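You operate a simulated robot arm through the tools that you are given. There is no shell and no other tool. Be economical: measure what you need, move in short steps, check, and stop when the job is done.

You are at the controls of a simulated two-armed robot. One attempt, no reset.

JOB
Take the white card and leave it on the bander bed. Take the grey tag and leave it on the stretch gauge. Put the small white roll on the orange-edged setting card. Shut the middle drawer. Press the measure key two times. Take the blue tag and leave it on the bander bed. Take the 28 CM mid teal tube from the white bench and leave it on the blue bench. Put the flat purple bundle on the white bench away on the low shelf of the drawer bench. Take the yellow block brush and leave it on the orange mend tag. The order is free. Set down upright: white card, small white roll.
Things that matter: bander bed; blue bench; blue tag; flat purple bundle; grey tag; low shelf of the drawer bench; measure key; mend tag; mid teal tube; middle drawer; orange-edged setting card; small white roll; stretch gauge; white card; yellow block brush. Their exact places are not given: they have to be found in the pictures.

It is judged by the outcome, as a careful person would: the job done as asked, and still so three seconds after it is handed in. It fails if anything else is knocked over, pushed out of place, dropped, spilled or broken.

ROBOT AND FRAMES
Two 6-joint arms with two-finger grippers on one trunk, on a base that drives. Base frame: it is fixed to the floor where the robot stands at the start and does not move with it; the origin is under the middle of the robot, x ahead of it, y to its left, z up; the surface under the hand at the start is at about z = 760. Lengths are in mm, angles in degrees, forces in N, time in s.
The left shoulder is at the start at [70, 148, 1402], the right one opposite. With the tool pointing down near the work surface each hand reaches from about 320 to 600 mm from the robot's upright axis, wherever it stands, measured 20 degrees to its own side. Places, roughly: bander bed (31x12 cm) [-3560, 540, 860]; blue bench [-1300, 1900, 800]; blue tag [-4000, -1000, 1000]; flat purple bundle [-4000, -250, 1000]; grey tag [500, 500, 750]; low shelf of the drawer bench [600, -1800, 200]; measure key [-2000, -1300, 900]; mend tag [-4000, 250, 750]; mid teal tube [-4250, -750, 750]; middle drawer [300, -1800, 700]; orange-edged setting card [500, -500, 750]; small white roll (6x6x8 cm) [600, -800, 800]; stretch gauge (38x15 cm) [520, -1580, 860]; white card [500, 250, 750]; yellow block brush (5x4x14 cm) [-3900, 800, 900]. Payload 2.45 kg a hand.
The TCP of each hand is the grasp point between the finger pads, 30 mm short of the fingertips. In the tool frame z runs along the fingers and y along their closing line. The gripper opens to 106 mm. The gripper's body begins 79 mm behind the TCP.
Orientation is that of the tool frame in the base frame, as a unit quaternion [x, y, z, w]. With the fingers straight down and closing along the base's y, the tool's x points along the base's -x, its y along +y and its z along -z.

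CONTROLS
- The arms move only by the tool step_arm. It takes "left_commands", "right_commands" or both (then of equal length, played together; a hand with none holds still); each is a list of rows, each a list of 7 numbers: the shift along the base's x, y, z in cm, then the turn, a rotation vector about the base's x, y, z in degrees, then the finger opening in cm, from 0 to 10.6. In form: [[dx, dy, dz, rx, ry, rz, gripper], ...]. A call has 1 to 10 rows; each row shifts and turns the commanded pose from where the row before left it. Each row takes 0.2 s and may step no farther than 50 mm and 8.6 degrees from the row before; otherwise, or with a gripper value out of range, the whole call is refused. A pose out of reach is approached as far as the arm can. The call stops where the force on the tool passes 40 N (or 10 N more than at its start, if that is more) or the arm is blocked; 0.2 s more then pass. The fingers move at their own pace (about 72 mm/s each) and stop on an object; they squeeze with about 37 N. The grip force told is the motor's: it shows also when the fingers shut on nothing. Time passes only in rows, and 0.2 s behind the last, so rows that do not move let the fingers close. The reply holds the time, the measured pose of the TCP, the force on the tool along the base axes, the opening and the grip force, in the units named above and with some noise, with the torque about the TCP (base axes, N m) and any sound that the robot's microphone picked up.
- Cameras (640 x 400 px; columns grow to the right, rows downward): "scene" is now at [116.8, -14.2, 1600.6]; the picture's right is [-0.21, -0.98, 0.00], its down [-0.84, 0.18, -0.51] and it looks along [0.50, -0.11, -0.86] (base axes); focal length 291 px, centre (320, 200). "left" rides on the left gripper at [76, 2, -106] in its tool frame; the picture's right is [-0.02, 1.00, 0.00], its down [-0.78, -0.02, -0.62] and it looks along [-0.62, -0.01, 0.78] (tool axes); focal length 247 px, centre (320, 200). "right" rides on the right gripper at [76, -2, -106] in its tool frame; the picture's right is [0.02, 1.00, 0.00], its down [-0.78, 0.02, -0.62] and it looks along [-0.62, 0.01, 0.78] (tool axes); focal length 247 px, centre (320, 200).
- camera(camera): a new picture of that camera. It takes no simulated time.
- slide_trunk(by): slides the trunk up (or, below 0, down) by that many mm; the arms and the scene camera ride with it, the base frame stays. It gives what a move gives, with no picture.
- drive_base(legs): drives the robot by 1 to 6 legs, each [ahead, left, turn to the left] in mm, mm and degrees, along the robot's own axes; the way and the turn of a leg run together, so that a leg with both is an arc; at most 1500 mm and 180 degrees a leg. The arms and the cameras ride along, it lands a little off, and it stops where it bumps. It gives what a move gives.
- pan_tilt(pan, tilt): turns the head with the scene camera to pan (to the left, within 86 degrees either way) and tilt (down, from -29 to 69), counted from straight ahead of the robot. It gives what a move gives.
- probe_pixels(camera, pixels): for up to 12 pixels [column, row] of the newest picture of that camera ("zoom" is the newest enlarged one), the place [x, y, z] in the base frame of the surface seen there, good to about 2 mm. It takes no simulated time.
- zoom(camera, box): a new picture of the part [left, top, right, bottom] of that camera's present view, enlarged. It takes no simulated time.
- finish_job(): hands the job in; it is judged then, once.

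Keep the steps short. Do not move on a guess: measure, check each grasp and each placing, and mend mistakes. In all there are 322 turns and 200 pictures (those below and enlarged ones count). Leave the grippers open and the arms clear of the work at the hand-in unless told otherwise, and finish with a single line.

The tools are called after "Emit:" by a JSON object that holds its "api" and its "payload". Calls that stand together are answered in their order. step_arm: Moves the arms, as the interface text tells. Its arguments: {"type":"object","properties":{"left_commands":{"type":"array","items":{"type":"array","items":{"type":"number"}}},"right_commands":{"type":"array","items":{"type":"array","items":{"type":"number"}}}},"required":[]} The other tools are called the same way: slide_trunk (by) slides the trunk up or down; drive_base (legs) drives the base; pan_tilt (pan, tilt) turns the head that bears the scene camera; camera (camera) takes a picture; probe_pixels (camera, pixels) gives the place of the surface under pixels of a picture; zoom (camera, box) takes an enlarged picture of a part of a camera's view; finish_job () hands the job in.

At the start:

```text
time: 0.0
left_ee_pos: [600.8, 49.6, 981.7]
left_tool_rot: [0.0, 1.0, 0.0, 0.0]
left_ft_force: [0.3, 0.6, 0.1]
left_ft_torque: [0.01, 0.02, 0.03]
left_grip_width: 106.1
left_gripper_force: 0.0
right_ee_pos: [357.5, -311.4, 1020.0]
right_tool_rot: [0.0, 1.0, 0.0, 0.0]
right_ft_force: [-0.4, 0.1, -0.2]
right_ft_torque: [-0.02, 0.0, -0.03]
right_grip_width: 105.9
right_gripper_force: 0.0
trunk travel left (down, up): [-875.0, 65.0]
robot x, y, heading: [3.6, -0.2, 0.2]
head pan, tilt: [-12.0, 59.1]
```

scene: 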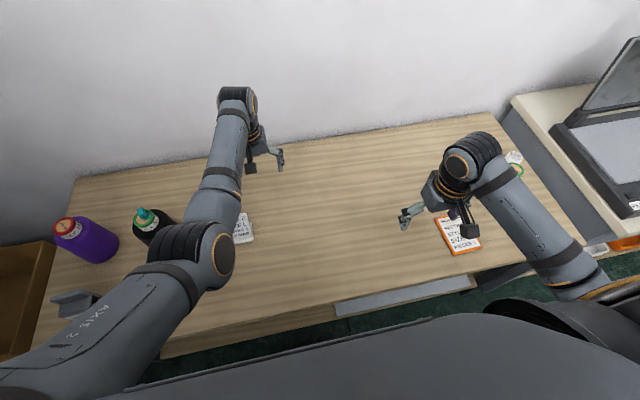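
right: 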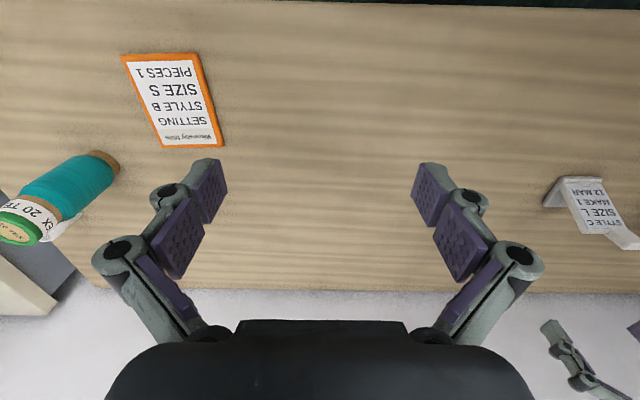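
left: 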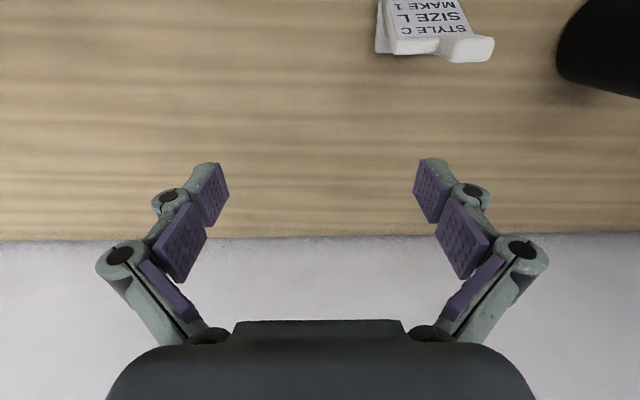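

I see the start bench with a white folded card (left of centre), an orange-edged card, purple and black bottles, and a small grey thing lower left. I look around with the head first.

Emit:
{"api": "pan_tilt", "payload": {"pan": 35, "tilt": 45}}

Emit:
{"api": "camera", "payload": {"camera": "scene"}}

Emit:
{"api": "pan_tilt", "payload": {"pan": -60, "tilt": 40}}

Emit:
{"api": "camera", "payload": {"camera": "scene"}}

```text
time: 1.1
left_ee_pos: [601.7, 49.8, 981.8]
left_tool_rot: [0.001, 1.0, 0.0, 0.0]
left_ft_force: [1.1, -0.3, -0.2]
left_ft_torque: [0.01, 0.03, 0.01]
left_grip_width: 106.0
left_gripper_force: 0.0
right_ee_pos: [357.8, -312.1, 1019.3]
right_tool_rot: [-0.001, 1.0, 0.0, 0.0]
right_ft_force: [0.5, -0.7, -0.7]
right_ft_torque: [0.01, 0.01, 0.0]
right_grip_width: 106.2
right_gripper_force: 0.0
trunk travel left (down, up): [-875.0, 65.0]
robot x, y, heading: [-6.3, 0.8, 0.1]
head pan, tilt: [35.0, 45.0]
```

```text
196 pictures are left
```

scene: 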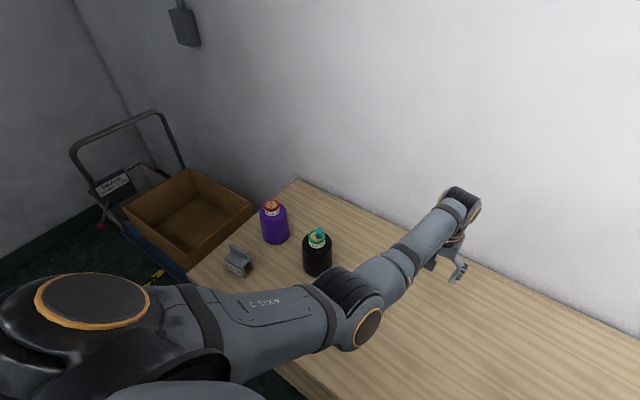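

```text
time: 2.9
left_ee_pos: [601.9, 48.9, 982.3]
left_tool_rot: [0.0, 1.0, 0.0, 0.0]
left_ft_force: [0.7, -0.2, 0.6]
left_ft_torque: [0.01, 0.01, -0.03]
left_grip_width: 105.8
left_gripper_force: 0.0
right_ee_pos: [357.4, -311.9, 1019.4]
right_tool_rot: [0.0, 1.0, 0.0, 0.0]
right_ft_force: [-0.3, -0.2, -0.1]
right_ft_torque: [-0.03, -0.01, 0.01]
right_grip_width: 106.0
right_gripper_force: 0.0
trunk travel left (down, up): [-875.0, 65.0]
robot x, y, heading: [2.2, 1.6, 0.2]
head pan, tilt: [-60.0, 40.0]
```

```text
195 pictures are left
```

scene: 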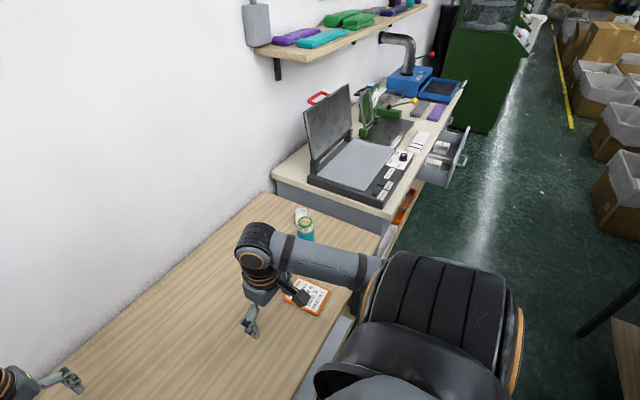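

The grey tent tag stands left of the bottles; the small white roll is behind a teal cone on the right. Zoom in on both.

Emit:
{"api": "zoom", "payload": {"camera": "scene", "box": [240, 180, 400, 330]}}

Emit:
{"api": "zoom", "payload": {"camera": "scene", "box": [280, 60, 500, 220]}}

Emit:
{"api": "probe_pixels", "payload": {"camera": "scene", "pixels": [[301, 210], [306, 222], [306, 236], [299, 222], [298, 290], [325, 310], [350, 160], [420, 150], [440, 160], [415, 140], [407, 150], [400, 155]]}}

Emit:
{"api": "pan_tilt", "payload": {"pan": 35, "tilt": 45}}

Emit:
{"api": "zoom", "payload": {"camera": "scene", "box": [200, 180, 360, 300]}}

```text
2.67 times, centred on (320, 255) of scene
```

zoom: 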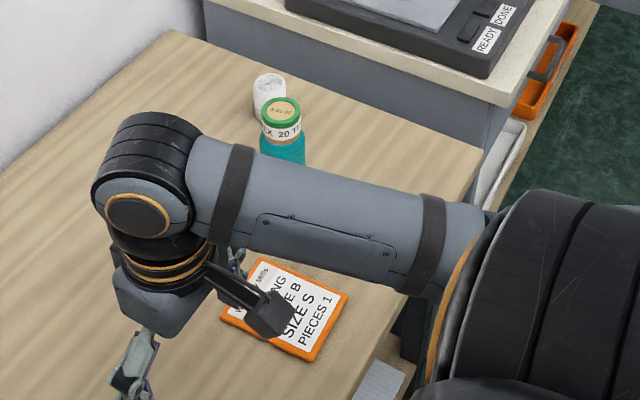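

```text
2.50 times, centred on (390, 140) of scene
```

zoom: 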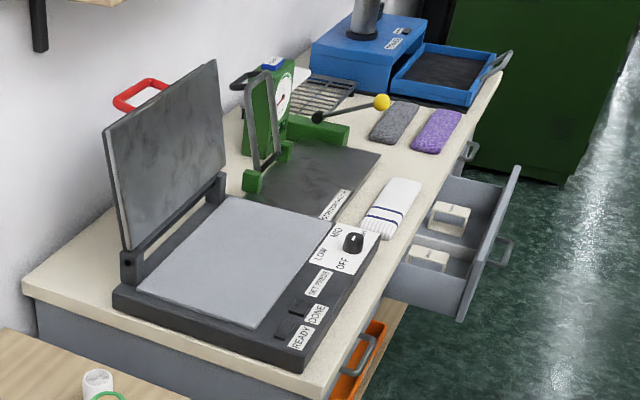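

```text
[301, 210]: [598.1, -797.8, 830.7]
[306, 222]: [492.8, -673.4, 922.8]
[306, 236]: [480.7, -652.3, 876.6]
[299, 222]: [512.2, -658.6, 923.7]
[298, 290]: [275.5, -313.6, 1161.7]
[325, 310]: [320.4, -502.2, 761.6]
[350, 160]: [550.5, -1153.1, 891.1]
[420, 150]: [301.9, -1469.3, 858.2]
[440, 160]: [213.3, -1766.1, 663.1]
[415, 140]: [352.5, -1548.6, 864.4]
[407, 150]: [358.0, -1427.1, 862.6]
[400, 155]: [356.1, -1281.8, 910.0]
```

```text
time: 4.6
left_ee_pos: [601.2, 50.0, 983.5]
left_tool_rot: [0.0, 1.0, -0.001, 0.001]
left_ft_force: [0.3, 0.1, 0.2]
left_ft_torque: [0.0, -0.03, -0.02]
left_grip_width: 106.0
left_gripper_force: 0.1
right_ee_pos: [356.9, -311.9, 1019.6]
right_tool_rot: [0.0, 1.0, 0.0, 0.001]
right_ft_force: [-0.2, 0.4, -0.8]
right_ft_torque: [0.01, -0.03, 0.02]
right_grip_width: 105.9
right_gripper_force: 0.0
trunk travel left (down, up): [-875.0, 65.0]
robot x, y, heading: [1.0, -0.9, 0.1]
head pan, tilt: [35.0, 45.0]
```

```text
3.33 times, centred on (280, 240) of scene
```

zoom: 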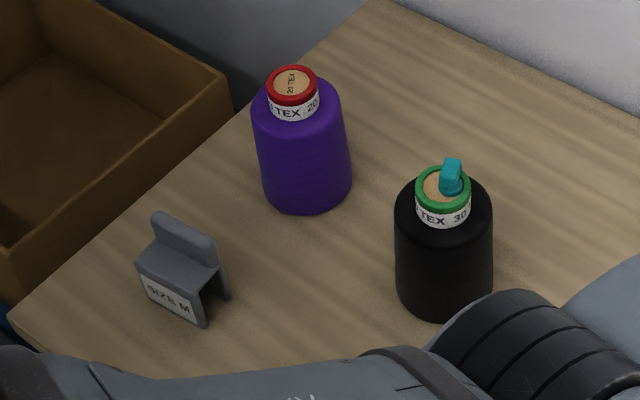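

Probe the grey tag and the white card.

Emit:
{"api": "probe_pixels", "payload": {"camera": "zoom", "pixels": [[160, 216], [213, 240], [185, 228], [180, 258], [140, 262], [212, 286], [205, 325], [146, 292], [228, 296], [175, 290], [445, 190], [292, 85]]}}

Emit:
{"api": "pan_tilt", "payload": {"pan": 10, "tilt": 60}}

Emit:
{"api": "camera", "payload": {"camera": "scene"}}

```text
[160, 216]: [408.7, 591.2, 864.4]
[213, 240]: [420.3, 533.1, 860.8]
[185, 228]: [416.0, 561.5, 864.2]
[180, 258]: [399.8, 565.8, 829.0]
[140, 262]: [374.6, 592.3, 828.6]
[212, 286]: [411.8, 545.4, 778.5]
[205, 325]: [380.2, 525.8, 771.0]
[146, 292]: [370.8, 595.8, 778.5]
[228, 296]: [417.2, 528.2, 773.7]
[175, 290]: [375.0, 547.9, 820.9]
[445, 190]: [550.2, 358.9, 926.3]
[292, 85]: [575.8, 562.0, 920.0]
```

```text
time: 5.5
left_ee_pos: [601.0, 50.0, 983.4]
left_tool_rot: [0.001, 1.0, -0.001, 0.0]
left_ft_force: [-0.4, 0.1, -0.2]
left_ft_torque: [0.0, 0.0, -0.01]
left_grip_width: 106.0
left_gripper_force: 0.1
right_ee_pos: [356.4, -312.8, 1018.4]
right_tool_rot: [-0.001, 1.0, 0.0, 0.0]
right_ft_force: [0.0, -0.2, -0.2]
right_ft_torque: [0.01, -0.01, 0.01]
right_grip_width: 106.2
right_gripper_force: 0.1
trunk travel left (down, up): [-875.0, 65.0]
robot x, y, heading: [-1.9, 0.8, 0.3]
head pan, tilt: [10.0, 60.0]
```

```text
191 pictures are left
```

scene: 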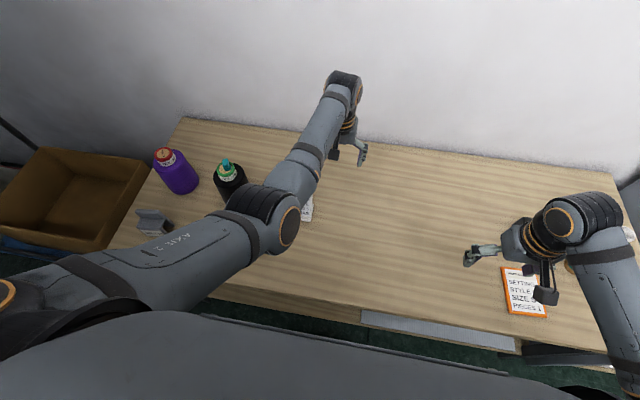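

The grey tag is a saddle with a rib on top (rib from (409,591) to (420,533), top z 864). The left arm hides the white card; I raise and pull back the left hand and look with it.

Emit:
{"api": "step_arm", "payload": {"left_commands": [[0, 0, 5, 0, 0, 0, 10.6], [0, 0, 5, 0, 0, 0, 10.6], [-4, 2, 2, 0, 0, 0, 10.6], [-4, 2, 2, 0, 0, 0, 10.6], [-4, 2, 0, 0, 0, 0, 10.6], [-4, 2, 0, 0, 0, 0, 10.6]]}}

Emit:
{"api": "camera", "payload": {"camera": "left"}}

Emit:
{"api": "camera", "payload": {"camera": "right"}}

```text
time: 6.8
left_ee_pos: [516.0, 187.7, 1065.2]
left_tool_rot: [-0.031, 0.996, 0.08, 0.03]
left_ft_force: [0.2, 0.6, -0.4]
left_ft_torque: [-0.03, -0.01, -0.03]
left_grip_width: 105.6
left_gripper_force: 0.1
left hand out of reach, approached as far as the arm can: row 3, 4, 5, 6
right_ee_pos: [354.5, -311.5, 1019.9]
right_tool_rot: [-0.001, 1.0, 0.0, 0.001]
right_ft_force: [-0.6, 0.6, -0.7]
right_ft_torque: [0.01, 0.0, 0.0]
right_grip_width: 106.1
right_gripper_force: 0.1
trunk travel left (down, up): [-875.0, 65.0]
robot x, y, heading: [1.7, 0.8, 0.2]
head pan, tilt: [10.0, 60.0]
stopped in row 6 (left hand): the arm was blocked; the commanded pose is now the measured one
```

```text
190 pictures are left
```

left: 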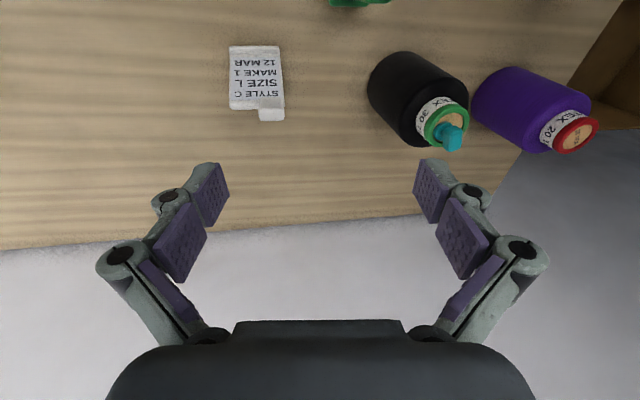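

```text
189 pictures are left
```

right: 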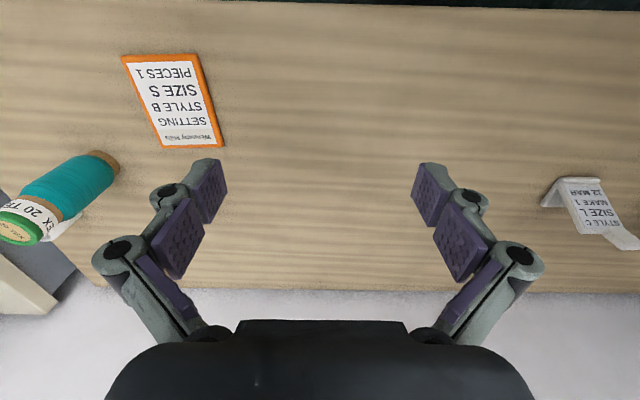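

Emit:
{"api": "zoom", "payload": {"camera": "left", "box": [190, 0, 390, 140]}}

Emit:
{"api": "zoom", "payload": {"camera": "right", "box": [520, 150, 640, 260]}}

Emit:
{"api": "probe_pixels", "payload": {"camera": "left", "pixels": [[232, 48], [280, 48], [231, 106], [281, 106], [284, 118], [262, 118], [256, 75], [345, 1]]}}

Emit:
{"api": "probe_pixels", "payload": {"camera": "right", "pixels": [[567, 179], [600, 180], [545, 204], [585, 232], [612, 235], [637, 245], [130, 58], [197, 58], [163, 146], [222, 143], [605, 205]]}}

```text
2.86 times, centred on (290, 70) of left
```

zoom: 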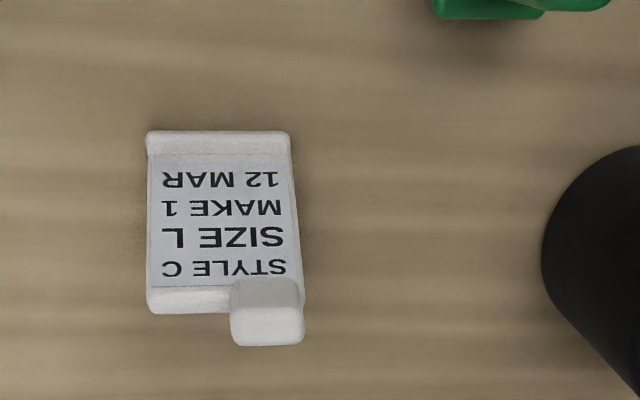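

```text
3.64 times, centred on (580, 205) of right
```

zoom: 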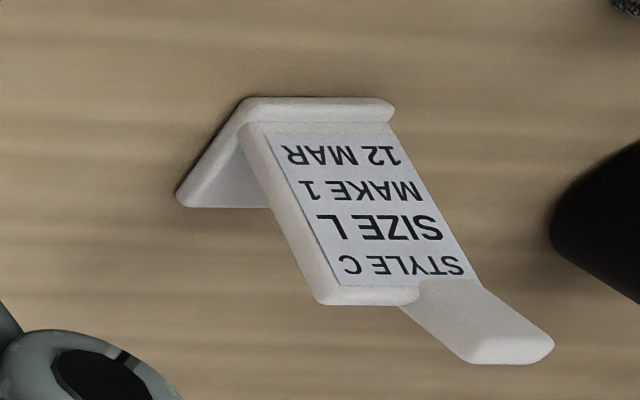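

```text
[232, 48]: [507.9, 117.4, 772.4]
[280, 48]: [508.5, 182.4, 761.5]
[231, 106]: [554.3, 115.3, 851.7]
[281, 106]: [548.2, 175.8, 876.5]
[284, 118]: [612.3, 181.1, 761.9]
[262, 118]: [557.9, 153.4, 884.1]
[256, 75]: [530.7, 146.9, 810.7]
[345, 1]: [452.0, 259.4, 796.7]
```

```text
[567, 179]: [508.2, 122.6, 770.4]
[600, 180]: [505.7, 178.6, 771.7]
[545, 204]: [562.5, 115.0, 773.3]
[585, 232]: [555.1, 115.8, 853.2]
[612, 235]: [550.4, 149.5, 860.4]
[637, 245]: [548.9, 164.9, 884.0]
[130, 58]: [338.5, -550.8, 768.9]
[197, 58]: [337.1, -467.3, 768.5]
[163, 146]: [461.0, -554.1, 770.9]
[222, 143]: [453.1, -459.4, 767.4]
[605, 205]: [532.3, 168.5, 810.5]
```

Card: tab at about x 553, y 150–181, z 855–884. Grey tag rib at (414,562). Drive the base 300 mm left so both are in reach (hands are above everything).

Emit:
{"api": "drive_base", "payload": {"legs": [[0, 300, 0]]}}

Emit:
{"api": "pan_tilt", "payload": {"pan": 35, "tilt": 60}}

Emit:
{"api": "camera", "payload": {"camera": "scene"}}

Emit:
{"api": "camera", "payload": {"camera": "left"}}

```text
time: 8.9
left_ee_pos: [517.2, 485.7, 1064.6]
left_tool_rot: [-0.032, 0.996, 0.08, 0.031]
left_ft_force: [0.6, -1.0, 0.7]
left_ft_torque: [0.0, 0.01, -0.02]
left_grip_width: 106.0
left_gripper_force: 0.0
right_ee_pos: [357.1, -13.7, 1017.4]
right_tool_rot: [-0.001, 1.0, 0.001, -0.001]
right_ft_force: [0.2, 0.0, -0.2]
right_ft_torque: [0.04, 0.03, 0.02]
right_grip_width: 106.0
right_gripper_force: 0.0
trunk travel left (down, up): [-875.0, 65.0]
robot x, y, heading: [1.7, 297.2, 0.4]
head pan, tilt: [10.0, 60.0]
```

```text
time: 9.8
left_ee_pos: [517.3, 486.6, 1064.4]
left_tool_rot: [-0.031, 0.996, 0.08, 0.03]
left_ft_force: [1.7, -0.1, 0.5]
left_ft_torque: [-0.01, 0.03, 0.02]
left_grip_width: 106.3
left_gripper_force: 0.1
right_ee_pos: [356.8, -12.7, 1019.9]
right_tool_rot: [-0.001, 1.0, 0.0, -0.001]
right_ft_force: [0.3, 0.8, 0.2]
right_ft_torque: [0.01, -0.01, 0.01]
right_grip_width: 106.1
right_gripper_force: 0.1
trunk travel left (down, up): [-875.0, 65.0]
robot x, y, heading: [-1.8, 300.8, 0.3]
head pan, tilt: [35.0, 60.0]
```

```text
186 pictures are left
```

scene: 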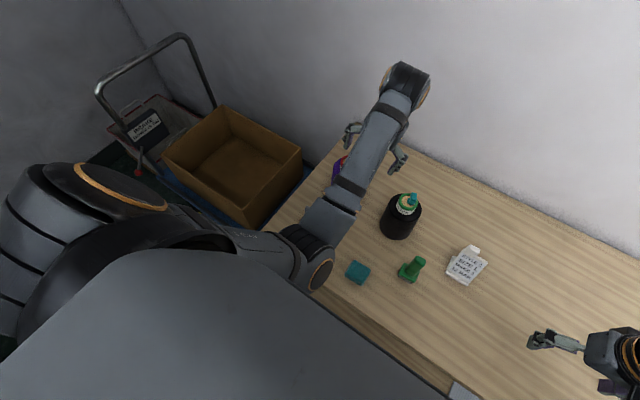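

```text
185 pictures are left
```

left: 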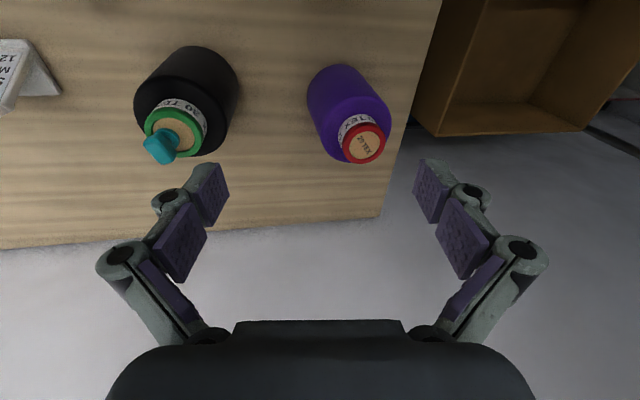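

Bench items: green stamp, teal cube, bottles – to be avoided. Level the left tool and turn it so the fingers straddle the grey tag's rib, above it.

Emit:
{"api": "step_arm", "payload": {"left_commands": [[-1, 0.8, -1, -4.6, 1.8, -1.8, 10.6], [-1, 0.8, -1, -4.6, 1.8, -1.8, 10.6], [-1, 0.8, -1, 0, 0, -7.8, 10.6], [-1, 0.8, -1, 0, 0, -7.8, 10.6], [-1, 0.8, -1, 0, 0, -7.8, 10.6], [-1, 0.8, -1, 0, 0, -7.8, 10.6], [-1, 0.8, 0, 0, 0, -7.8, 10.6], [-1, 0.8, 0, 0, 0, -7.8, 10.6], [-1, 0.6, 0, 0, 0, -7.8, 10.6], [-1.3, 0.6, 0, 0, 0, -7.8, 10.6]]}}

```text
time: 11.9
left_ee_pos: [421.8, 559.4, 987.8]
left_tool_rot: [0.518, 0.855, 0.0, 0.001]
left_ft_force: [-0.3, 0.0, 1.1]
left_ft_torque: [-0.03, -0.02, -0.01]
left_grip_width: 106.2
left_gripper_force: 0.1
left hand out of reach, approached as far as the arm can: row 1, 2
right_ee_pos: [355.7, -12.5, 1019.0]
right_tool_rot: [-0.001, 1.0, 0.0, 0.0]
right_ft_force: [-0.7, 0.0, -0.2]
right_ft_torque: [0.03, -0.02, -0.02]
right_grip_width: 106.0
right_gripper_force: 0.1
trunk travel left (down, up): [-875.0, 65.0]
robot x, y, heading: [1.2, 297.4, 0.2]
head pan, tilt: [35.0, 60.0]
```

Emit:
{"api": "step_arm", "payload": {"left_commands": [[-0.4, 0.2, -2, 0, 0, -8, 10.6], [-0.4, 0.1, -2, 0, 0, -8, 10.6]]}}

Emit:
{"api": "camera", "payload": {"camera": "left"}}

```text
time: 12.6
left_ee_pos: [412.1, 562.9, 947.9]
left_tool_rot: [0.633, 0.774, 0.001, 0.0]
left_ft_force: [-0.3, -0.5, -0.4]
left_ft_torque: [0.01, 0.0, -0.02]
left_grip_width: 106.0
left_gripper_force: 0.0
right_ee_pos: [356.1, -13.0, 1019.7]
right_tool_rot: [-0.002, 1.0, 0.0, 0.0]
right_ft_force: [0.1, 0.2, -0.9]
right_ft_torque: [-0.01, -0.02, 0.0]
right_grip_width: 106.0
right_gripper_force: 0.1
trunk travel left (down, up): [-875.0, 65.0]
robot x, y, heading: [0.7, 293.4, 0.1]
head pan, tilt: [35.0, 60.0]
```

```text
184 pictures are left
```

left: 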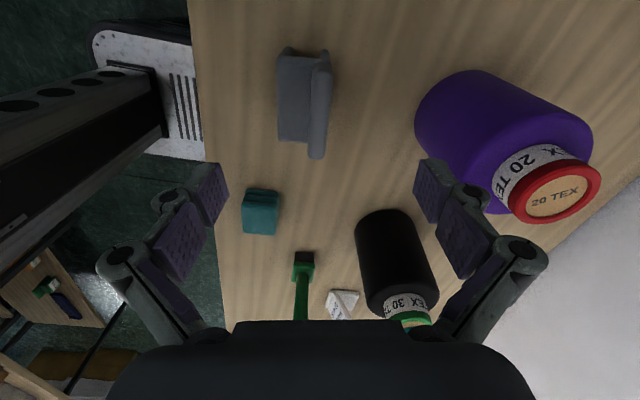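

Emit:
{"api": "probe_pixels", "payload": {"camera": "left", "pixels": [[322, 58], [320, 105], [316, 150], [322, 80], [330, 105], [311, 105], [295, 100], [280, 60]]}}

Emit:
{"api": "zoom", "payload": {"camera": "left", "box": [240, 30, 400, 170]}}

```text
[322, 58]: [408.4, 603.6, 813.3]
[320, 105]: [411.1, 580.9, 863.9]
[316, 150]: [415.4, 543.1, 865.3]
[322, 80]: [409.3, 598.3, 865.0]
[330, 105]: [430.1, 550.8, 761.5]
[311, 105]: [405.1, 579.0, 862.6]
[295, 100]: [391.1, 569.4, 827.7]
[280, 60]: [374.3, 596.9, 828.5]
```

```text
2.86 times, centred on (320, 100) of left
```

zoom: 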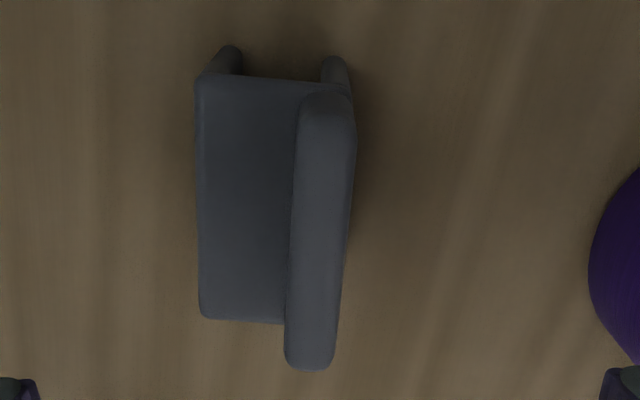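

Rib centre at (412,567), plate at z 828. Lower to TCP z 864 and close on the rib.

Emit:
{"api": "step_arm", "payload": {"left_commands": [[0, 0.2, -3, 0, 0, 0, 6], [0, 0.2, -3, 0, 0, 0, 5], [0, 0, -2.4, 0, 0, 0, 5], [0, 0, 0, 0, 0, 0, 0], [0, 0, 0, 0, 0, 0, 0], [0, 0, 0, 0, 0, 0, 0]]}}

```text
time: 13.9
left_ee_pos: [414.6, 566.6, 863.0]
left_tool_rot: [0.631, 0.776, 0.001, 0.0]
left_ft_force: [0.4, -0.7, -0.3]
left_ft_torque: [-0.03, 0.04, -0.01]
left_grip_width: 14.9
left_gripper_force: 36.8
right_ee_pos: [357.2, -13.4, 1018.9]
right_tool_rot: [-0.001, 1.0, 0.0, -0.001]
right_ft_force: [-0.5, 0.3, -0.8]
right_ft_torque: [0.03, 0.0, -0.02]
right_grip_width: 105.9
right_gripper_force: 0.0
trunk travel left (down, up): [-875.0, 65.0]
robot x, y, heading: [1.9, 296.5, 0.2]
head pan, tilt: [35.0, 60.0]
```

Held (14.9 mm). Lift the tag, and turn the right hand over toward the white card.

Emit:
{"api": "step_arm", "payload": {"left_commands": [[0, 0, 3, 0, 0, 0, 0], [0, 0, 4, 0, 0, 0, 0], [0, 0, 4, 0, 0, 0, 0], [0, 0, 4, 0, 0, 0, 0], [0, 0, 0, 0, 0, 0, 0], [0, 0, 0, 0, 0, 0, 0], [0, 0, 0, 0, 0, 0, 0], [0, 0, 0, 0, 0, 0, 0], [0, 0, 0, 0, 0, 0, 0], [0, 0, 0, 0, 0, 0, 0]], "right_commands": [[1.9, 1.8, 0, 0, 0, 8.5, 10.6], [1.9, 1.8, 0, 0, 0, 8.5, 10.6], [1.9, 1.8, 0, 0, 0, 8.5, 10.6], [1.9, 1.8, 0, 0, 0, 8.5, 10.6], [1.9, 1.8, 0, 0, 0, 8.5, 10.6], [1.9, 1.8, 0, 0, 0, 8.5, 10.6], [1.9, 1.8, 0, 0, 0, 8.5, 10.6], [1.9, 1.8, 0, 0, 0, 8.5, 10.6], [1.9, 1.8, 0, 0, 0, 8.5, 10.6], [1.9, 1.8, 0, 0, 0, 8.5, 10.6]]}}

Emit:
{"api": "camera", "payload": {"camera": "right"}}

Emit:
{"api": "camera", "payload": {"camera": "scene"}}

```text
time: 16.1
left_ee_pos: [415.4, 568.7, 1011.8]
left_tool_rot: [0.632, 0.775, 0.0, 0.001]
left_ft_force: [0.3, -0.5, -0.2]
left_ft_torque: [-0.02, 0.0, -0.01]
left_grip_width: 14.9
left_gripper_force: 37.0
right_ee_pos: [548.4, 162.9, 1008.1]
right_tool_rot: [-0.678, 0.735, 0.0, -0.001]
right_ft_force: [-0.5, -0.5, -0.5]
right_ft_torque: [0.02, 0.02, 0.0]
right_grip_width: 106.1
right_gripper_force: 0.0
right hand out of reach, approached as far as the arm can: row 3, 4
trunk travel left (down, up): [-875.0, 65.0]
robot x, y, heading: [-0.3, 296.9, 0.2]
head pan, tilt: [35.0, 60.0]
```

```text
182 pictures are left
```

right: 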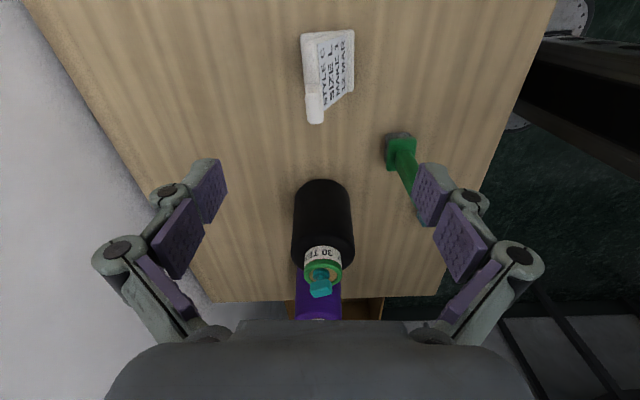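

```text
181 pictures are left
```

scene: 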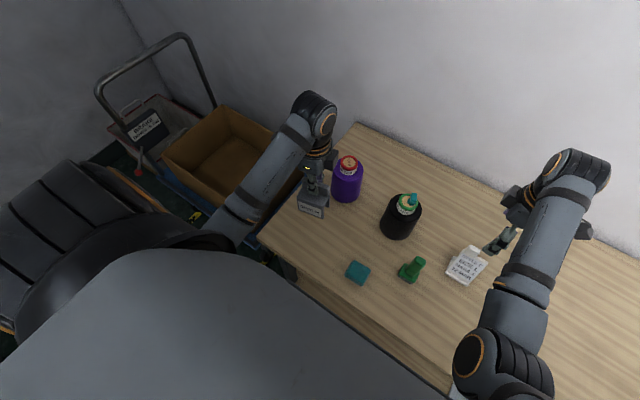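

Emit:
{"api": "step_arm", "payload": {"right_commands": [[0.2, 0, -3, 0, 0, 4.6, 10.6], [0, 0, -3, 0, 0, 0, 10.6]]}}

Emit:
{"api": "zoom", "payload": {"camera": "right", "box": [240, 0, 400, 150]}}

Emit:
{"api": "probe_pixels", "payload": {"camera": "zoom", "pixels": [[250, 300], [270, 300], [290, 300], [260, 250], [280, 220], [270, 340]]}}

```text
time: 16.8
left_ee_pos: [414.4, 567.4, 1012.4]
left_tool_rot: [0.631, 0.776, 0.0, 0.001]
left_ft_force: [1.3, -0.3, 0.1]
left_ft_torque: [0.02, -0.01, 0.01]
left_grip_width: 14.6
left_gripper_force: 37.5
right_ee_pos: [550.9, 161.5, 945.5]
right_tool_rot: [-0.706, 0.708, 0.0, 0.0]
right_ft_force: [0.0, 0.1, -1.0]
right_ft_torque: [0.0, 0.05, 0.03]
right_grip_width: 106.0
right_gripper_force: 0.0
trunk travel left (down, up): [-875.0, 65.0]
robot x, y, heading: [-1.4, 297.1, 0.0]
head pan, tilt: [35.0, 60.0]
```

```text
2.67 times, centred on (320, 75) of right
```

zoom: 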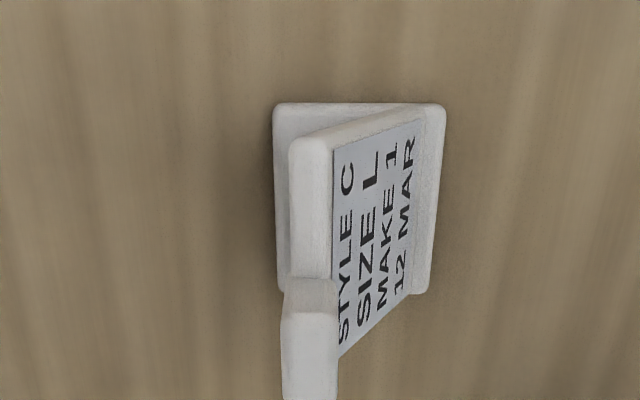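

```text
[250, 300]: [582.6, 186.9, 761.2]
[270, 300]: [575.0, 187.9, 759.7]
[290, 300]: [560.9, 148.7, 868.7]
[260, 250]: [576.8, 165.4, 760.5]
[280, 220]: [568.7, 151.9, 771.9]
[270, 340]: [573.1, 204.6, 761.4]
```

Emit:
{"api": "zoom", "payload": {"camera": "right", "box": [240, 40, 400, 190]}}

Emit:
{"api": "probe_pixels", "payload": {"camera": "zoom", "pixels": [[290, 220], [310, 220], [330, 220], [310, 280], [310, 300], [290, 270], [335, 270], [310, 180]]}}

```text
2.67 times, centred on (320, 115) of right
```

zoom: 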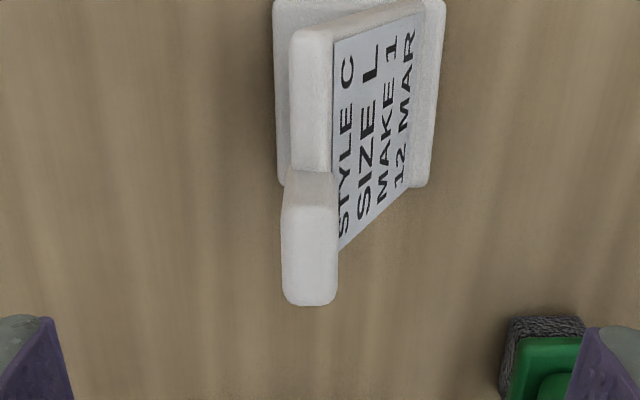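

```text
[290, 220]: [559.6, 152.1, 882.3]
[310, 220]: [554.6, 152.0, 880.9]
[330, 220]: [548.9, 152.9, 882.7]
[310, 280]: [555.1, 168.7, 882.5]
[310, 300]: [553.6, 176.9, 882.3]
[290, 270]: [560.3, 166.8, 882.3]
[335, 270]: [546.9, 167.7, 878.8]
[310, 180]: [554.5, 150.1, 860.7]
```

Tab spans x 546–561, y 148–178, z 858–882. Lower to TCP z 884 and close.

Emit:
{"api": "step_arm", "payload": {"right_commands": [[0.2, 0.2, -3, 0, 0, 0, 5], [0, 0, -3.1, 0, 0, 0, 4], [0, 0, 0, 0, 0, 0, 0], [0, 0, 0, 0, 0, 0, 0], [0, 0, 0, 0, 0, 0, 0]]}}

```text
time: 17.9
left_ee_pos: [413.9, 566.4, 1011.6]
left_tool_rot: [0.631, 0.776, 0.001, 0.001]
left_ft_force: [0.6, -0.2, -0.6]
left_ft_torque: [-0.01, -0.01, -0.01]
left_grip_width: 14.7
left_gripper_force: 37.2
right_ee_pos: [551.4, 164.0, 884.0]
right_tool_rot: [-0.706, 0.709, 0.0, 0.0]
right_ft_force: [-0.3, 0.1, 0.0]
right_ft_torque: [0.03, -0.04, 0.02]
right_grip_width: 14.8
right_gripper_force: 37.7
trunk travel left (down, up): [-875.0, 65.0]
robot x, y, heading: [0.4, 299.3, 0.5]
head pan, tilt: [35.0, 60.0]
```

Held. Lift the card and draw the right hand back to a carrying position.

Emit:
{"api": "step_arm", "payload": {"right_commands": [[0, 0, 3, 0, 0, 0, 0], [0, 0, 4, 0, 0, 0, 0], [0, 0, 4, 0, 0, 0, 0], [0, 0, 1, 0, 0, 0, 0], [-3.5, -3, 0, 0, 0, 0, 0], [-3.5, -3, 0, 0, 0, 0, 0], [-3.5, -3, 0, 0, 0, 0, 0], [-3.5, -3, 0, 0, 0, 0, 0], [-3.5, -3, 0, 0, 0, 0, 0], [0, 0, 0, 0, 0, 0, 0]]}}

Emit:
{"api": "pan_tilt", "payload": {"pan": -10, "tilt": 60}}

Emit:
{"api": "camera", "payload": {"camera": "scene"}}

```text
time: 20.1
left_ee_pos: [414.2, 568.6, 1012.4]
left_tool_rot: [0.631, 0.776, 0.0, 0.001]
left_ft_force: [0.8, 0.1, -0.3]
left_ft_torque: [-0.03, -0.01, 0.0]
left_grip_width: 14.5
left_gripper_force: 36.9
right_ee_pos: [377.2, 17.0, 1004.2]
right_tool_rot: [-0.706, 0.708, -0.001, -0.001]
right_ft_force: [0.0, -0.2, -0.8]
right_ft_torque: [-0.01, 0.02, -0.02]
right_grip_width: 15.1
right_gripper_force: 37.1
trunk travel left (down, up): [-875.0, 65.0]
robot x, y, heading: [-1.6, 299.5, 0.0]
head pan, tilt: [35.0, 60.0]
```

```text
time: 21.3
left_ee_pos: [413.9, 567.3, 1011.7]
left_tool_rot: [0.632, 0.775, 0.001, 0.002]
left_ft_force: [-0.2, 0.0, -1.1]
left_ft_torque: [0.01, -0.02, -0.01]
left_grip_width: 15.0
left_gripper_force: 36.8
right_ee_pos: [378.0, 13.3, 1004.5]
right_tool_rot: [-0.706, 0.708, 0.0, 0.0]
right_ft_force: [0.4, 0.1, -1.4]
right_ft_torque: [-0.03, 0.0, -0.01]
right_grip_width: 14.9
right_gripper_force: 37.2
trunk travel left (down, up): [-875.0, 65.0]
robot x, y, heading: [1.3, 297.1, 0.4]
head pan, tilt: [-10.0, 60.0]
```

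```text
178 pictures are left
```

scene: 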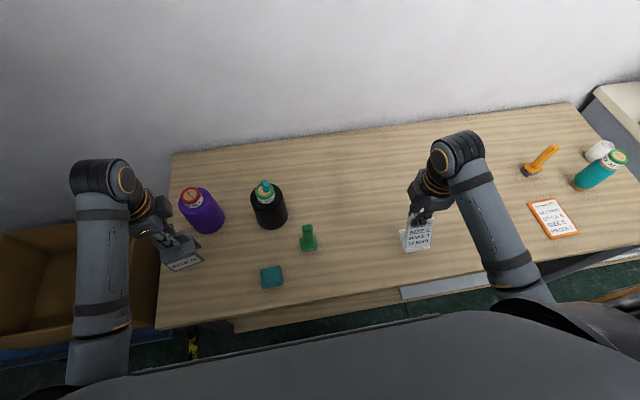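

Both held. Back off 300 mm, then drive right 1400 mm.

Emit:
{"api": "drive_base", "payload": {"legs": [[-300, 0, 0], [0, -1400, 0]]}}

Emit:
{"api": "pan_tilt", "payload": {"pan": -35, "tilt": 40}}

Emit:
{"api": "camera", "payload": {"camera": "scene"}}

```text
time: 29.9
left_ee_pos: [110.0, -842.9, 1013.2]
left_tool_rot: [0.635, 0.773, 0.002, 0.002]
left_ft_force: [-0.4, 0.4, -0.4]
left_ft_torque: [-0.03, -0.02, -0.01]
left_grip_width: 14.7
left_gripper_force: 37.1
right_ee_pos: [68.3, -1394.0, 1005.1]
right_tool_rot: [-0.703, 0.712, -0.001, 0.0]
right_ft_force: [0.6, -1.1, -0.6]
right_ft_torque: [0.02, -0.01, 0.0]
right_grip_width: 15.0
right_gripper_force: 37.1
trunk travel left (down, up): [-875.0, 65.0]
robot x, y, heading: [-305.9, -1104.8, -0.2]
head pan, tilt: [-10.0, 60.0]
```

```text
time: 30.8
left_ee_pos: [109.6, -841.8, 1011.5]
left_tool_rot: [0.636, 0.772, 0.001, 0.002]
left_ft_force: [0.2, 0.2, -1.2]
left_ft_torque: [0.02, -0.04, -0.03]
left_grip_width: 14.8
left_gripper_force: 37.1
right_ee_pos: [67.3, -1393.8, 1004.8]
right_tool_rot: [-0.703, 0.711, -0.001, 0.0]
right_ft_force: [-0.1, 0.0, -0.5]
right_ft_torque: [0.01, 0.0, -0.01]
right_grip_width: 15.1
right_gripper_force: 36.9
trunk travel left (down, up): [-875.0, 65.0]
robot x, y, heading: [-306.5, -1108.5, -0.6]
head pan, tilt: [-35.0, 40.0]
```

```text
177 pictures are left
```

scene: 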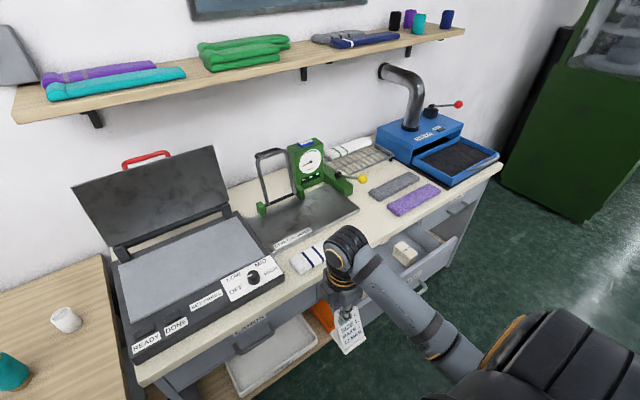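

Emit:
{"api": "zoom", "payload": {"camera": "scene", "box": [220, 120, 380, 290]}}

Emit:
{"api": "zoom", "payload": {"camera": "scene", "box": [220, 170, 520, 390]}}

Emit:
{"api": "probe_pixels", "payload": {"camera": "scene", "pixels": [[240, 215], [330, 185], [358, 210], [300, 215], [275, 250], [320, 210], [425, 290], [458, 237], [440, 280], [310, 260], [300, 345], [322, 305]]}}

```text
2.35 times, centred on (300, 205) of scene
```

zoom: 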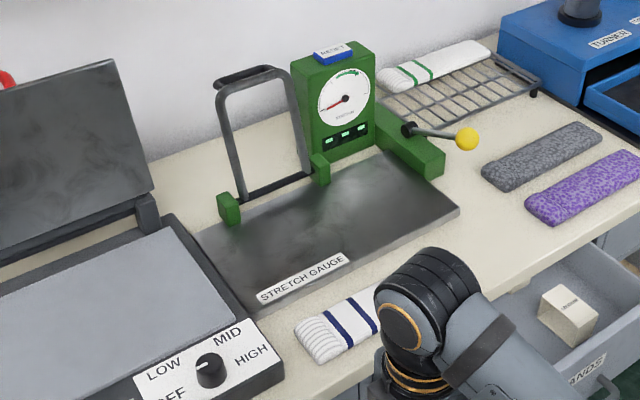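

```text
1.82 times, centred on (370, 280) of scene
```

zoom: 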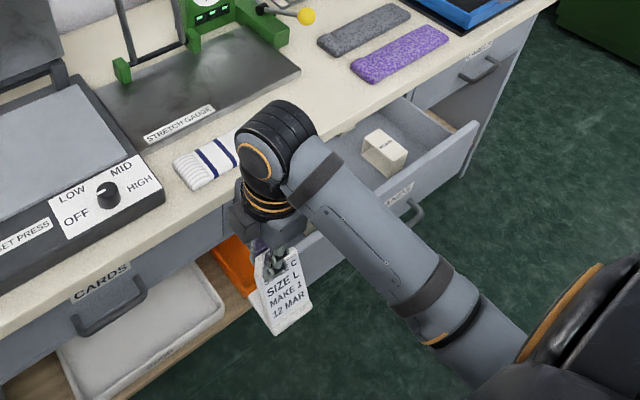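

```text
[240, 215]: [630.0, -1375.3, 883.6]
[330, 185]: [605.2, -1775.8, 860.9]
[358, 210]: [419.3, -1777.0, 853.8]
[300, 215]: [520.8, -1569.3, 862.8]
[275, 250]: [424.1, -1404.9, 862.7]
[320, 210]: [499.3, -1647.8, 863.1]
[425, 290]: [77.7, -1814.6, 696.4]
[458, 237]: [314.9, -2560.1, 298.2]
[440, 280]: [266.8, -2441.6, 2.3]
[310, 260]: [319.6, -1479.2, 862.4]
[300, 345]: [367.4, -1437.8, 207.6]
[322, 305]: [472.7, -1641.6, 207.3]
```

Emit:
{"api": "probe_pixels", "payload": {"camera": "scene", "pixels": [[385, 303], [387, 318], [454, 242], [417, 290], [422, 286], [363, 312], [370, 310], [240, 335], [285, 300], [225, 285], [465, 200], [150, 370]]}}

Emit:
{"api": "zoom", "payload": {"camera": "scene", "box": [330, 220, 490, 340]}}

```text
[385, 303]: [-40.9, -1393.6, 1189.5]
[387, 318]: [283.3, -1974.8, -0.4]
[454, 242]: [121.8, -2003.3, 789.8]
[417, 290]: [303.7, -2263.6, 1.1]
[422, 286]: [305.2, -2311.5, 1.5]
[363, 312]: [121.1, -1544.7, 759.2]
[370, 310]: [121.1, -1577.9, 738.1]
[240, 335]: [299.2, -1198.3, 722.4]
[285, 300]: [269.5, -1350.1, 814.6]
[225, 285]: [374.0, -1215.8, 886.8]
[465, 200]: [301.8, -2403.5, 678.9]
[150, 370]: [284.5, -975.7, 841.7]
```

```text
3.33 times, centred on (410, 280) of scene
```

zoom: 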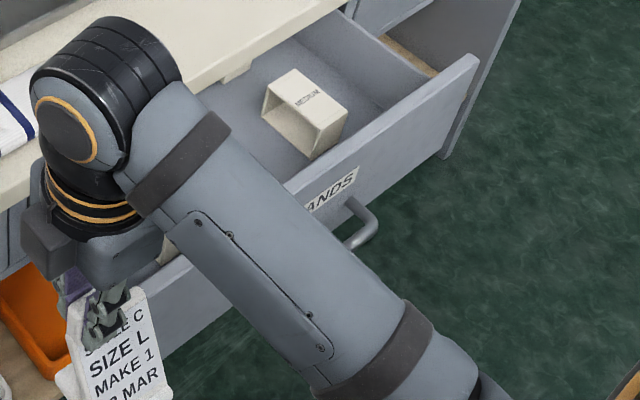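

Gauge plate: x 415–610, y −1775…−1400, top z 863. Drawer is out to x≈121 (handle bar x≈78). I raise the left hand a bit, drive right, turn 45° right, and look.

Emit:
{"api": "step_arm", "payload": {"left_commands": [[0, 0, 4, 0, 0, 0, 0]]}}

Emit:
{"api": "drive_base", "payload": {"legs": [[0, -170, 0], [0, 0, -45]]}}

Emit:
{"api": "pan_tilt", "payload": {"pan": 15, "tilt": 50}}

Emit:
{"api": "camera", "payload": {"camera": "scene"}}

```text
time: 31.2
left_ee_pos: [101.3, -819.5, 1032.1]
left_tool_rot: [0.635, 0.772, 0.001, 0.006]
left_ft_force: [0.7, 0.0, -0.5]
left_ft_torque: [-0.02, 0.01, 0.0]
left_grip_width: 14.6
left_gripper_force: 36.6
left hand out of reach, approached as far as the arm can: row 1
right_ee_pos: [66.3, -1393.5, 1003.4]
right_tool_rot: [-0.702, 0.712, -0.001, 0.0]
right_ft_force: [-0.2, 0.8, -0.6]
right_ft_torque: [0.01, -0.02, -0.01]
right_grip_width: 15.0
right_gripper_force: 37.2
trunk travel left (down, up): [-875.0, 65.0]
robot x, y, heading: [-306.2, -1106.2, -0.6]
head pan, tilt: [-35.0, 40.0]
```

```text
time: 34.7
left_ee_pos: [183.4, -1365.6, 1031.9]
left_tool_rot: [0.884, 0.468, -0.001, 0.005]
left_ft_force: [-0.1, -0.6, 0.2]
left_ft_torque: [0.04, 0.03, -0.01]
left_grip_width: 14.6
left_gripper_force: 36.6
right_ee_pos: [-250.0, -1745.1, 1004.9]
right_tool_rot: [-0.374, 0.928, 0.0, 0.0]
right_ft_force: [0.3, -0.3, -0.4]
right_ft_torque: [0.02, -0.06, 0.03]
right_grip_width: 15.0
right_gripper_force: 37.0
trunk travel left (down, up): [-875.0, 65.0]
robot x, y, heading: [-308.3, -1275.0, -45.8]
head pan, tilt: [-35.0, 40.0]
```

```text
time: 35.9
left_ee_pos: [182.6, -1366.6, 1031.6]
left_tool_rot: [0.884, 0.467, -0.002, 0.004]
left_ft_force: [0.6, 0.3, 0.3]
left_ft_torque: [-0.03, 0.01, -0.01]
left_grip_width: 15.1
left_gripper_force: 36.6
right_ee_pos: [-248.9, -1744.4, 1004.0]
right_tool_rot: [-0.373, 0.928, 0.0, 0.0]
right_ft_force: [0.0, -0.5, -1.2]
right_ft_torque: [0.02, -0.01, 0.03]
right_grip_width: 15.0
right_gripper_force: 36.0
trunk travel left (down, up): [-875.0, 65.0]
robot x, y, heading: [-308.6, -1274.0, -45.7]
head pan, tilt: [15.0, 50.0]
```

```text
173 pictures are left
```

scene: 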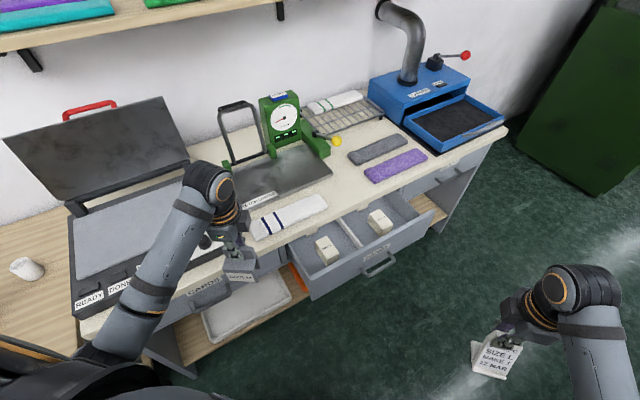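

Path over the bench is clear at this height. Move 250 mm toward the bench (world x).

Emit:
{"api": "drive_base", "payload": {"legs": [[175, 179, 0]]}}

Emit:
{"api": "camera", "payload": {"camera": "scene"}}

```text
time: 37.8
left_ee_pos: [434.8, -1363.9, 1031.9]
left_tool_rot: [0.883, 0.47, -0.001, 0.006]
left_ft_force: [0.3, -0.3, -1.1]
left_ft_torque: [0.01, -0.01, 0.02]
left_grip_width: 14.6
left_gripper_force: 36.9
right_ee_pos: [1.2, -1744.8, 1004.9]
right_tool_rot: [-0.376, 0.927, -0.002, 0.0]
right_ft_force: [-0.4, 0.7, -0.9]
right_ft_torque: [0.01, -0.03, 0.0]
right_grip_width: 15.2
right_gripper_force: 37.6
trunk travel left (down, up): [-875.0, 65.0]
robot x, y, heading: [-57.2, -1275.8, -45.5]
head pan, tilt: [15.0, 50.0]
```

```text
172 pictures are left
```

scene: 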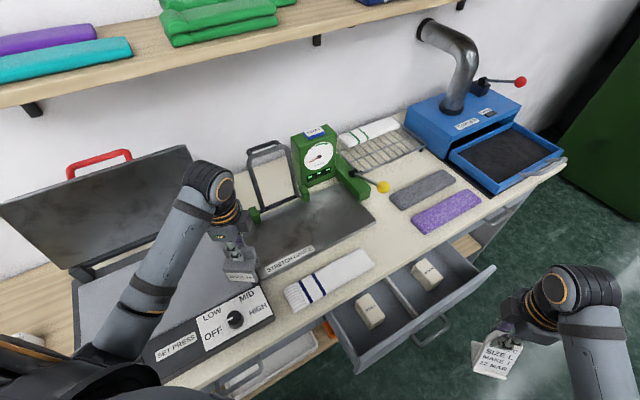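

Emit:
{"api": "drive_base", "payload": {"legs": [[35, 36, 0]]}}

Emit:
{"api": "step_arm", "payload": {"left_commands": [[0, -4, -1, 0, 0, 0, 0], [0, -4, -1, 0, 0, 0, 0], [0, -4, 0, 0, 0, 0, 0], [0.5, -4, 0, 0, 0, 0, 0], [0, 0, 0, 0, 0, 0, 0]]}}

Emit:
{"api": "camera", "payload": {"camera": "scene"}}

```text
time: 38.7
left_ee_pos: [479.5, -1365.6, 1034.9]
left_tool_rot: [0.883, 0.469, 0.002, 0.006]
left_ft_force: [-0.7, -0.1, -0.1]
left_ft_torque: [0.03, -0.06, -0.01]
left_grip_width: 15.0
left_gripper_force: 36.8
right_ee_pos: [49.3, -1743.8, 1004.6]
right_tool_rot: [-0.374, 0.927, -0.001, 0.002]
right_ft_force: [-1.2, 0.0, -0.7]
right_ft_torque: [-0.05, -0.09, -0.03]
right_grip_width: 15.1
right_gripper_force: 37.2
trunk travel left (down, up): [-875.0, 65.0]
robot x, y, heading: [-5.1, -1275.5, -45.7]
head pan, tilt: [15.0, 50.0]
```

```text
time: 39.9
left_ee_pos: [492.0, -1522.1, 1006.7]
left_tool_rot: [0.883, 0.469, 0.0, 0.005]
left_ft_force: [0.0, 0.7, -0.6]
left_ft_torque: [0.0, -0.05, 0.02]
left_grip_width: 14.7
left_gripper_force: 37.1
left hand out of reach, approached as far as the arm can: row 1
right_ee_pos: [52.7, -1743.4, 1004.4]
right_tool_rot: [-0.374, 0.927, 0.0, 0.0]
right_ft_force: [-0.8, 0.3, -0.9]
right_ft_torque: [0.01, 0.02, 0.01]
right_grip_width: 15.0
right_gripper_force: 37.4
trunk travel left (down, up): [-875.0, 65.0]
robot x, y, heading: [-4.1, -1276.4, -45.6]
head pan, tilt: [15.0, 50.0]
```

```text
171 pictures are left
```

scene: 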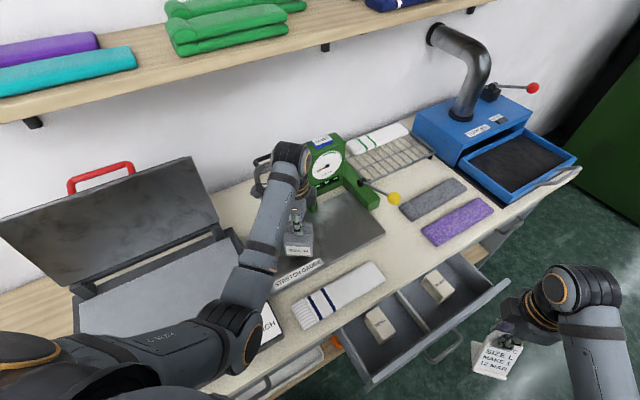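

Above the plate. Lower to just touching (TCP ≈ 966) and watch the force.

Emit:
{"api": "step_arm", "payload": {"left_commands": [[0, 0, -2.5, 0, 0, 0, 0], [0, 0, -1.2, 0, 0, 0, 0], [0, 0, -0.4, 0, 0, 0, 0], [0, 0, 0, 0, 0, 0, 0]]}}

Emit:
{"api": "zoom", "payload": {"camera": "scene", "box": [220, 130, 400, 290]}}

```text
time: 40.9
left_ee_pos: [492.6, -1523.9, 964.8]
left_tool_rot: [0.883, 0.469, -0.001, 0.005]
left_ft_force: [0.3, 0.4, -0.3]
left_ft_torque: [-0.02, 0.05, 0.0]
left_grip_width: 14.9
left_gripper_force: 37.4
right_ee_pos: [53.1, -1744.3, 1003.5]
right_tool_rot: [-0.375, 0.927, -0.001, -0.002]
right_ft_force: [0.3, 0.9, -0.7]
right_ft_torque: [-0.01, -0.04, 0.0]
right_grip_width: 15.1
right_gripper_force: 36.8
trunk travel left (down, up): [-875.0, 65.0]
robot x, y, heading: [-7.4, -1277.8, -45.6]
head pan, tilt: [15.0, 50.0]
```

```text
2.50 times, centred on (310, 210) of scene
```

zoom: 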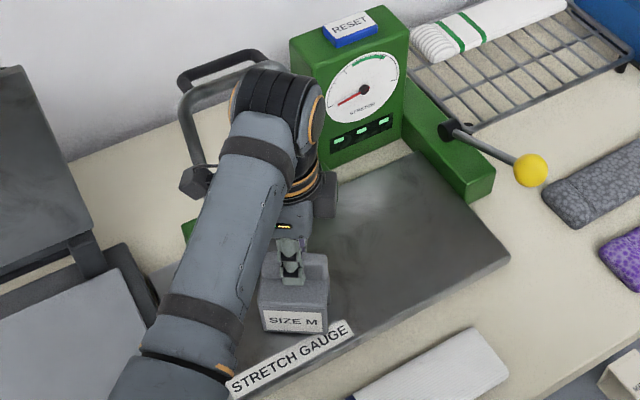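

Emit:
{"api": "step_arm", "payload": {"left_commands": [[0, 0, -0.2, 0, 0, 0, 0], [0, 0, -0.2, 0, 0, 0, 0], [0, 0, 0, 0, 0, 0, 0]]}}

```text
time: 41.7
left_ee_pos: [491.8, -1524.3, 963.1]
left_tool_rot: [0.884, 0.468, 0.001, 0.009]
left_ft_force: [4.4, -2.5, 22.5]
left_ft_torque: [0.69, -0.48, -0.12]
left_grip_width: 14.8
left_gripper_force: 37.1
right_ee_pos: [51.8, -1744.2, 1004.9]
right_tool_rot: [-0.375, 0.927, -0.001, 0.0]
right_ft_force: [-0.4, 0.6, -0.2]
right_ft_torque: [0.02, -0.01, -0.02]
right_grip_width: 14.9
right_gripper_force: 37.4
trunk travel left (down, up): [-875.0, 65.0]
robot x, y, heading: [-8.0, -1276.7, -45.6]
head pan, tilt: [15.0, 50.0]
```

Contact. Ease up 1 mm, open, lift.

Emit:
{"api": "step_arm", "payload": {"left_commands": [[0, 0, 0.15, 0, 0, 0, 0], [0, 0, 0, 0, 0, 0, 3], [0, 0, 0, 0, 0, 0, 4], [0, 0, 2, 0, 0, 0, 4], [0, 0, 3, 0, 0, 0, 4], [0, 2, 1, 0, 0, 0, 4], [0, 4, 0, 0, 0, 0, 4], [0, 4, 0, 0, 0, 0, 4], [0, 4, 0, 0, 0, 0, 4], [0, 0, 0, 0, 0, 0, 4]]}}

Emit:
{"api": "camera", "payload": {"camera": "scene"}}

```text
time: 43.9
left_ee_pos: [492.8, -1384.3, 1016.5]
left_tool_rot: [0.883, 0.469, -0.001, 0.006]
left_ft_force: [0.0, -0.3, 0.8]
left_ft_torque: [0.01, 0.0, -0.01]
left_grip_width: 40.1
left_gripper_force: 0.0
left hand out of reach, approached as far as the arm can: row 8
right_ee_pos: [53.5, -1745.7, 1003.7]
right_tool_rot: [-0.374, 0.927, 0.001, 0.0]
right_ft_force: [-0.4, 0.0, -1.5]
right_ft_torque: [0.01, -0.04, 0.0]
right_grip_width: 15.2
right_gripper_force: 36.5
trunk travel left (down, up): [-875.0, 65.0]
robot x, y, heading: [-8.7, -1277.0, -45.4]
head pan, tilt: [15.0, 50.0]
```

```text
169 pictures are left
```

scene: 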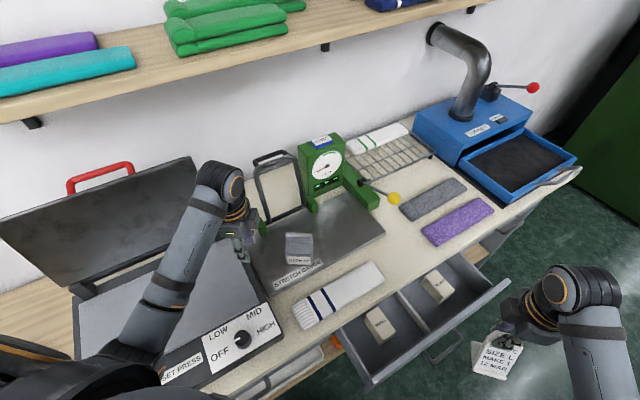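

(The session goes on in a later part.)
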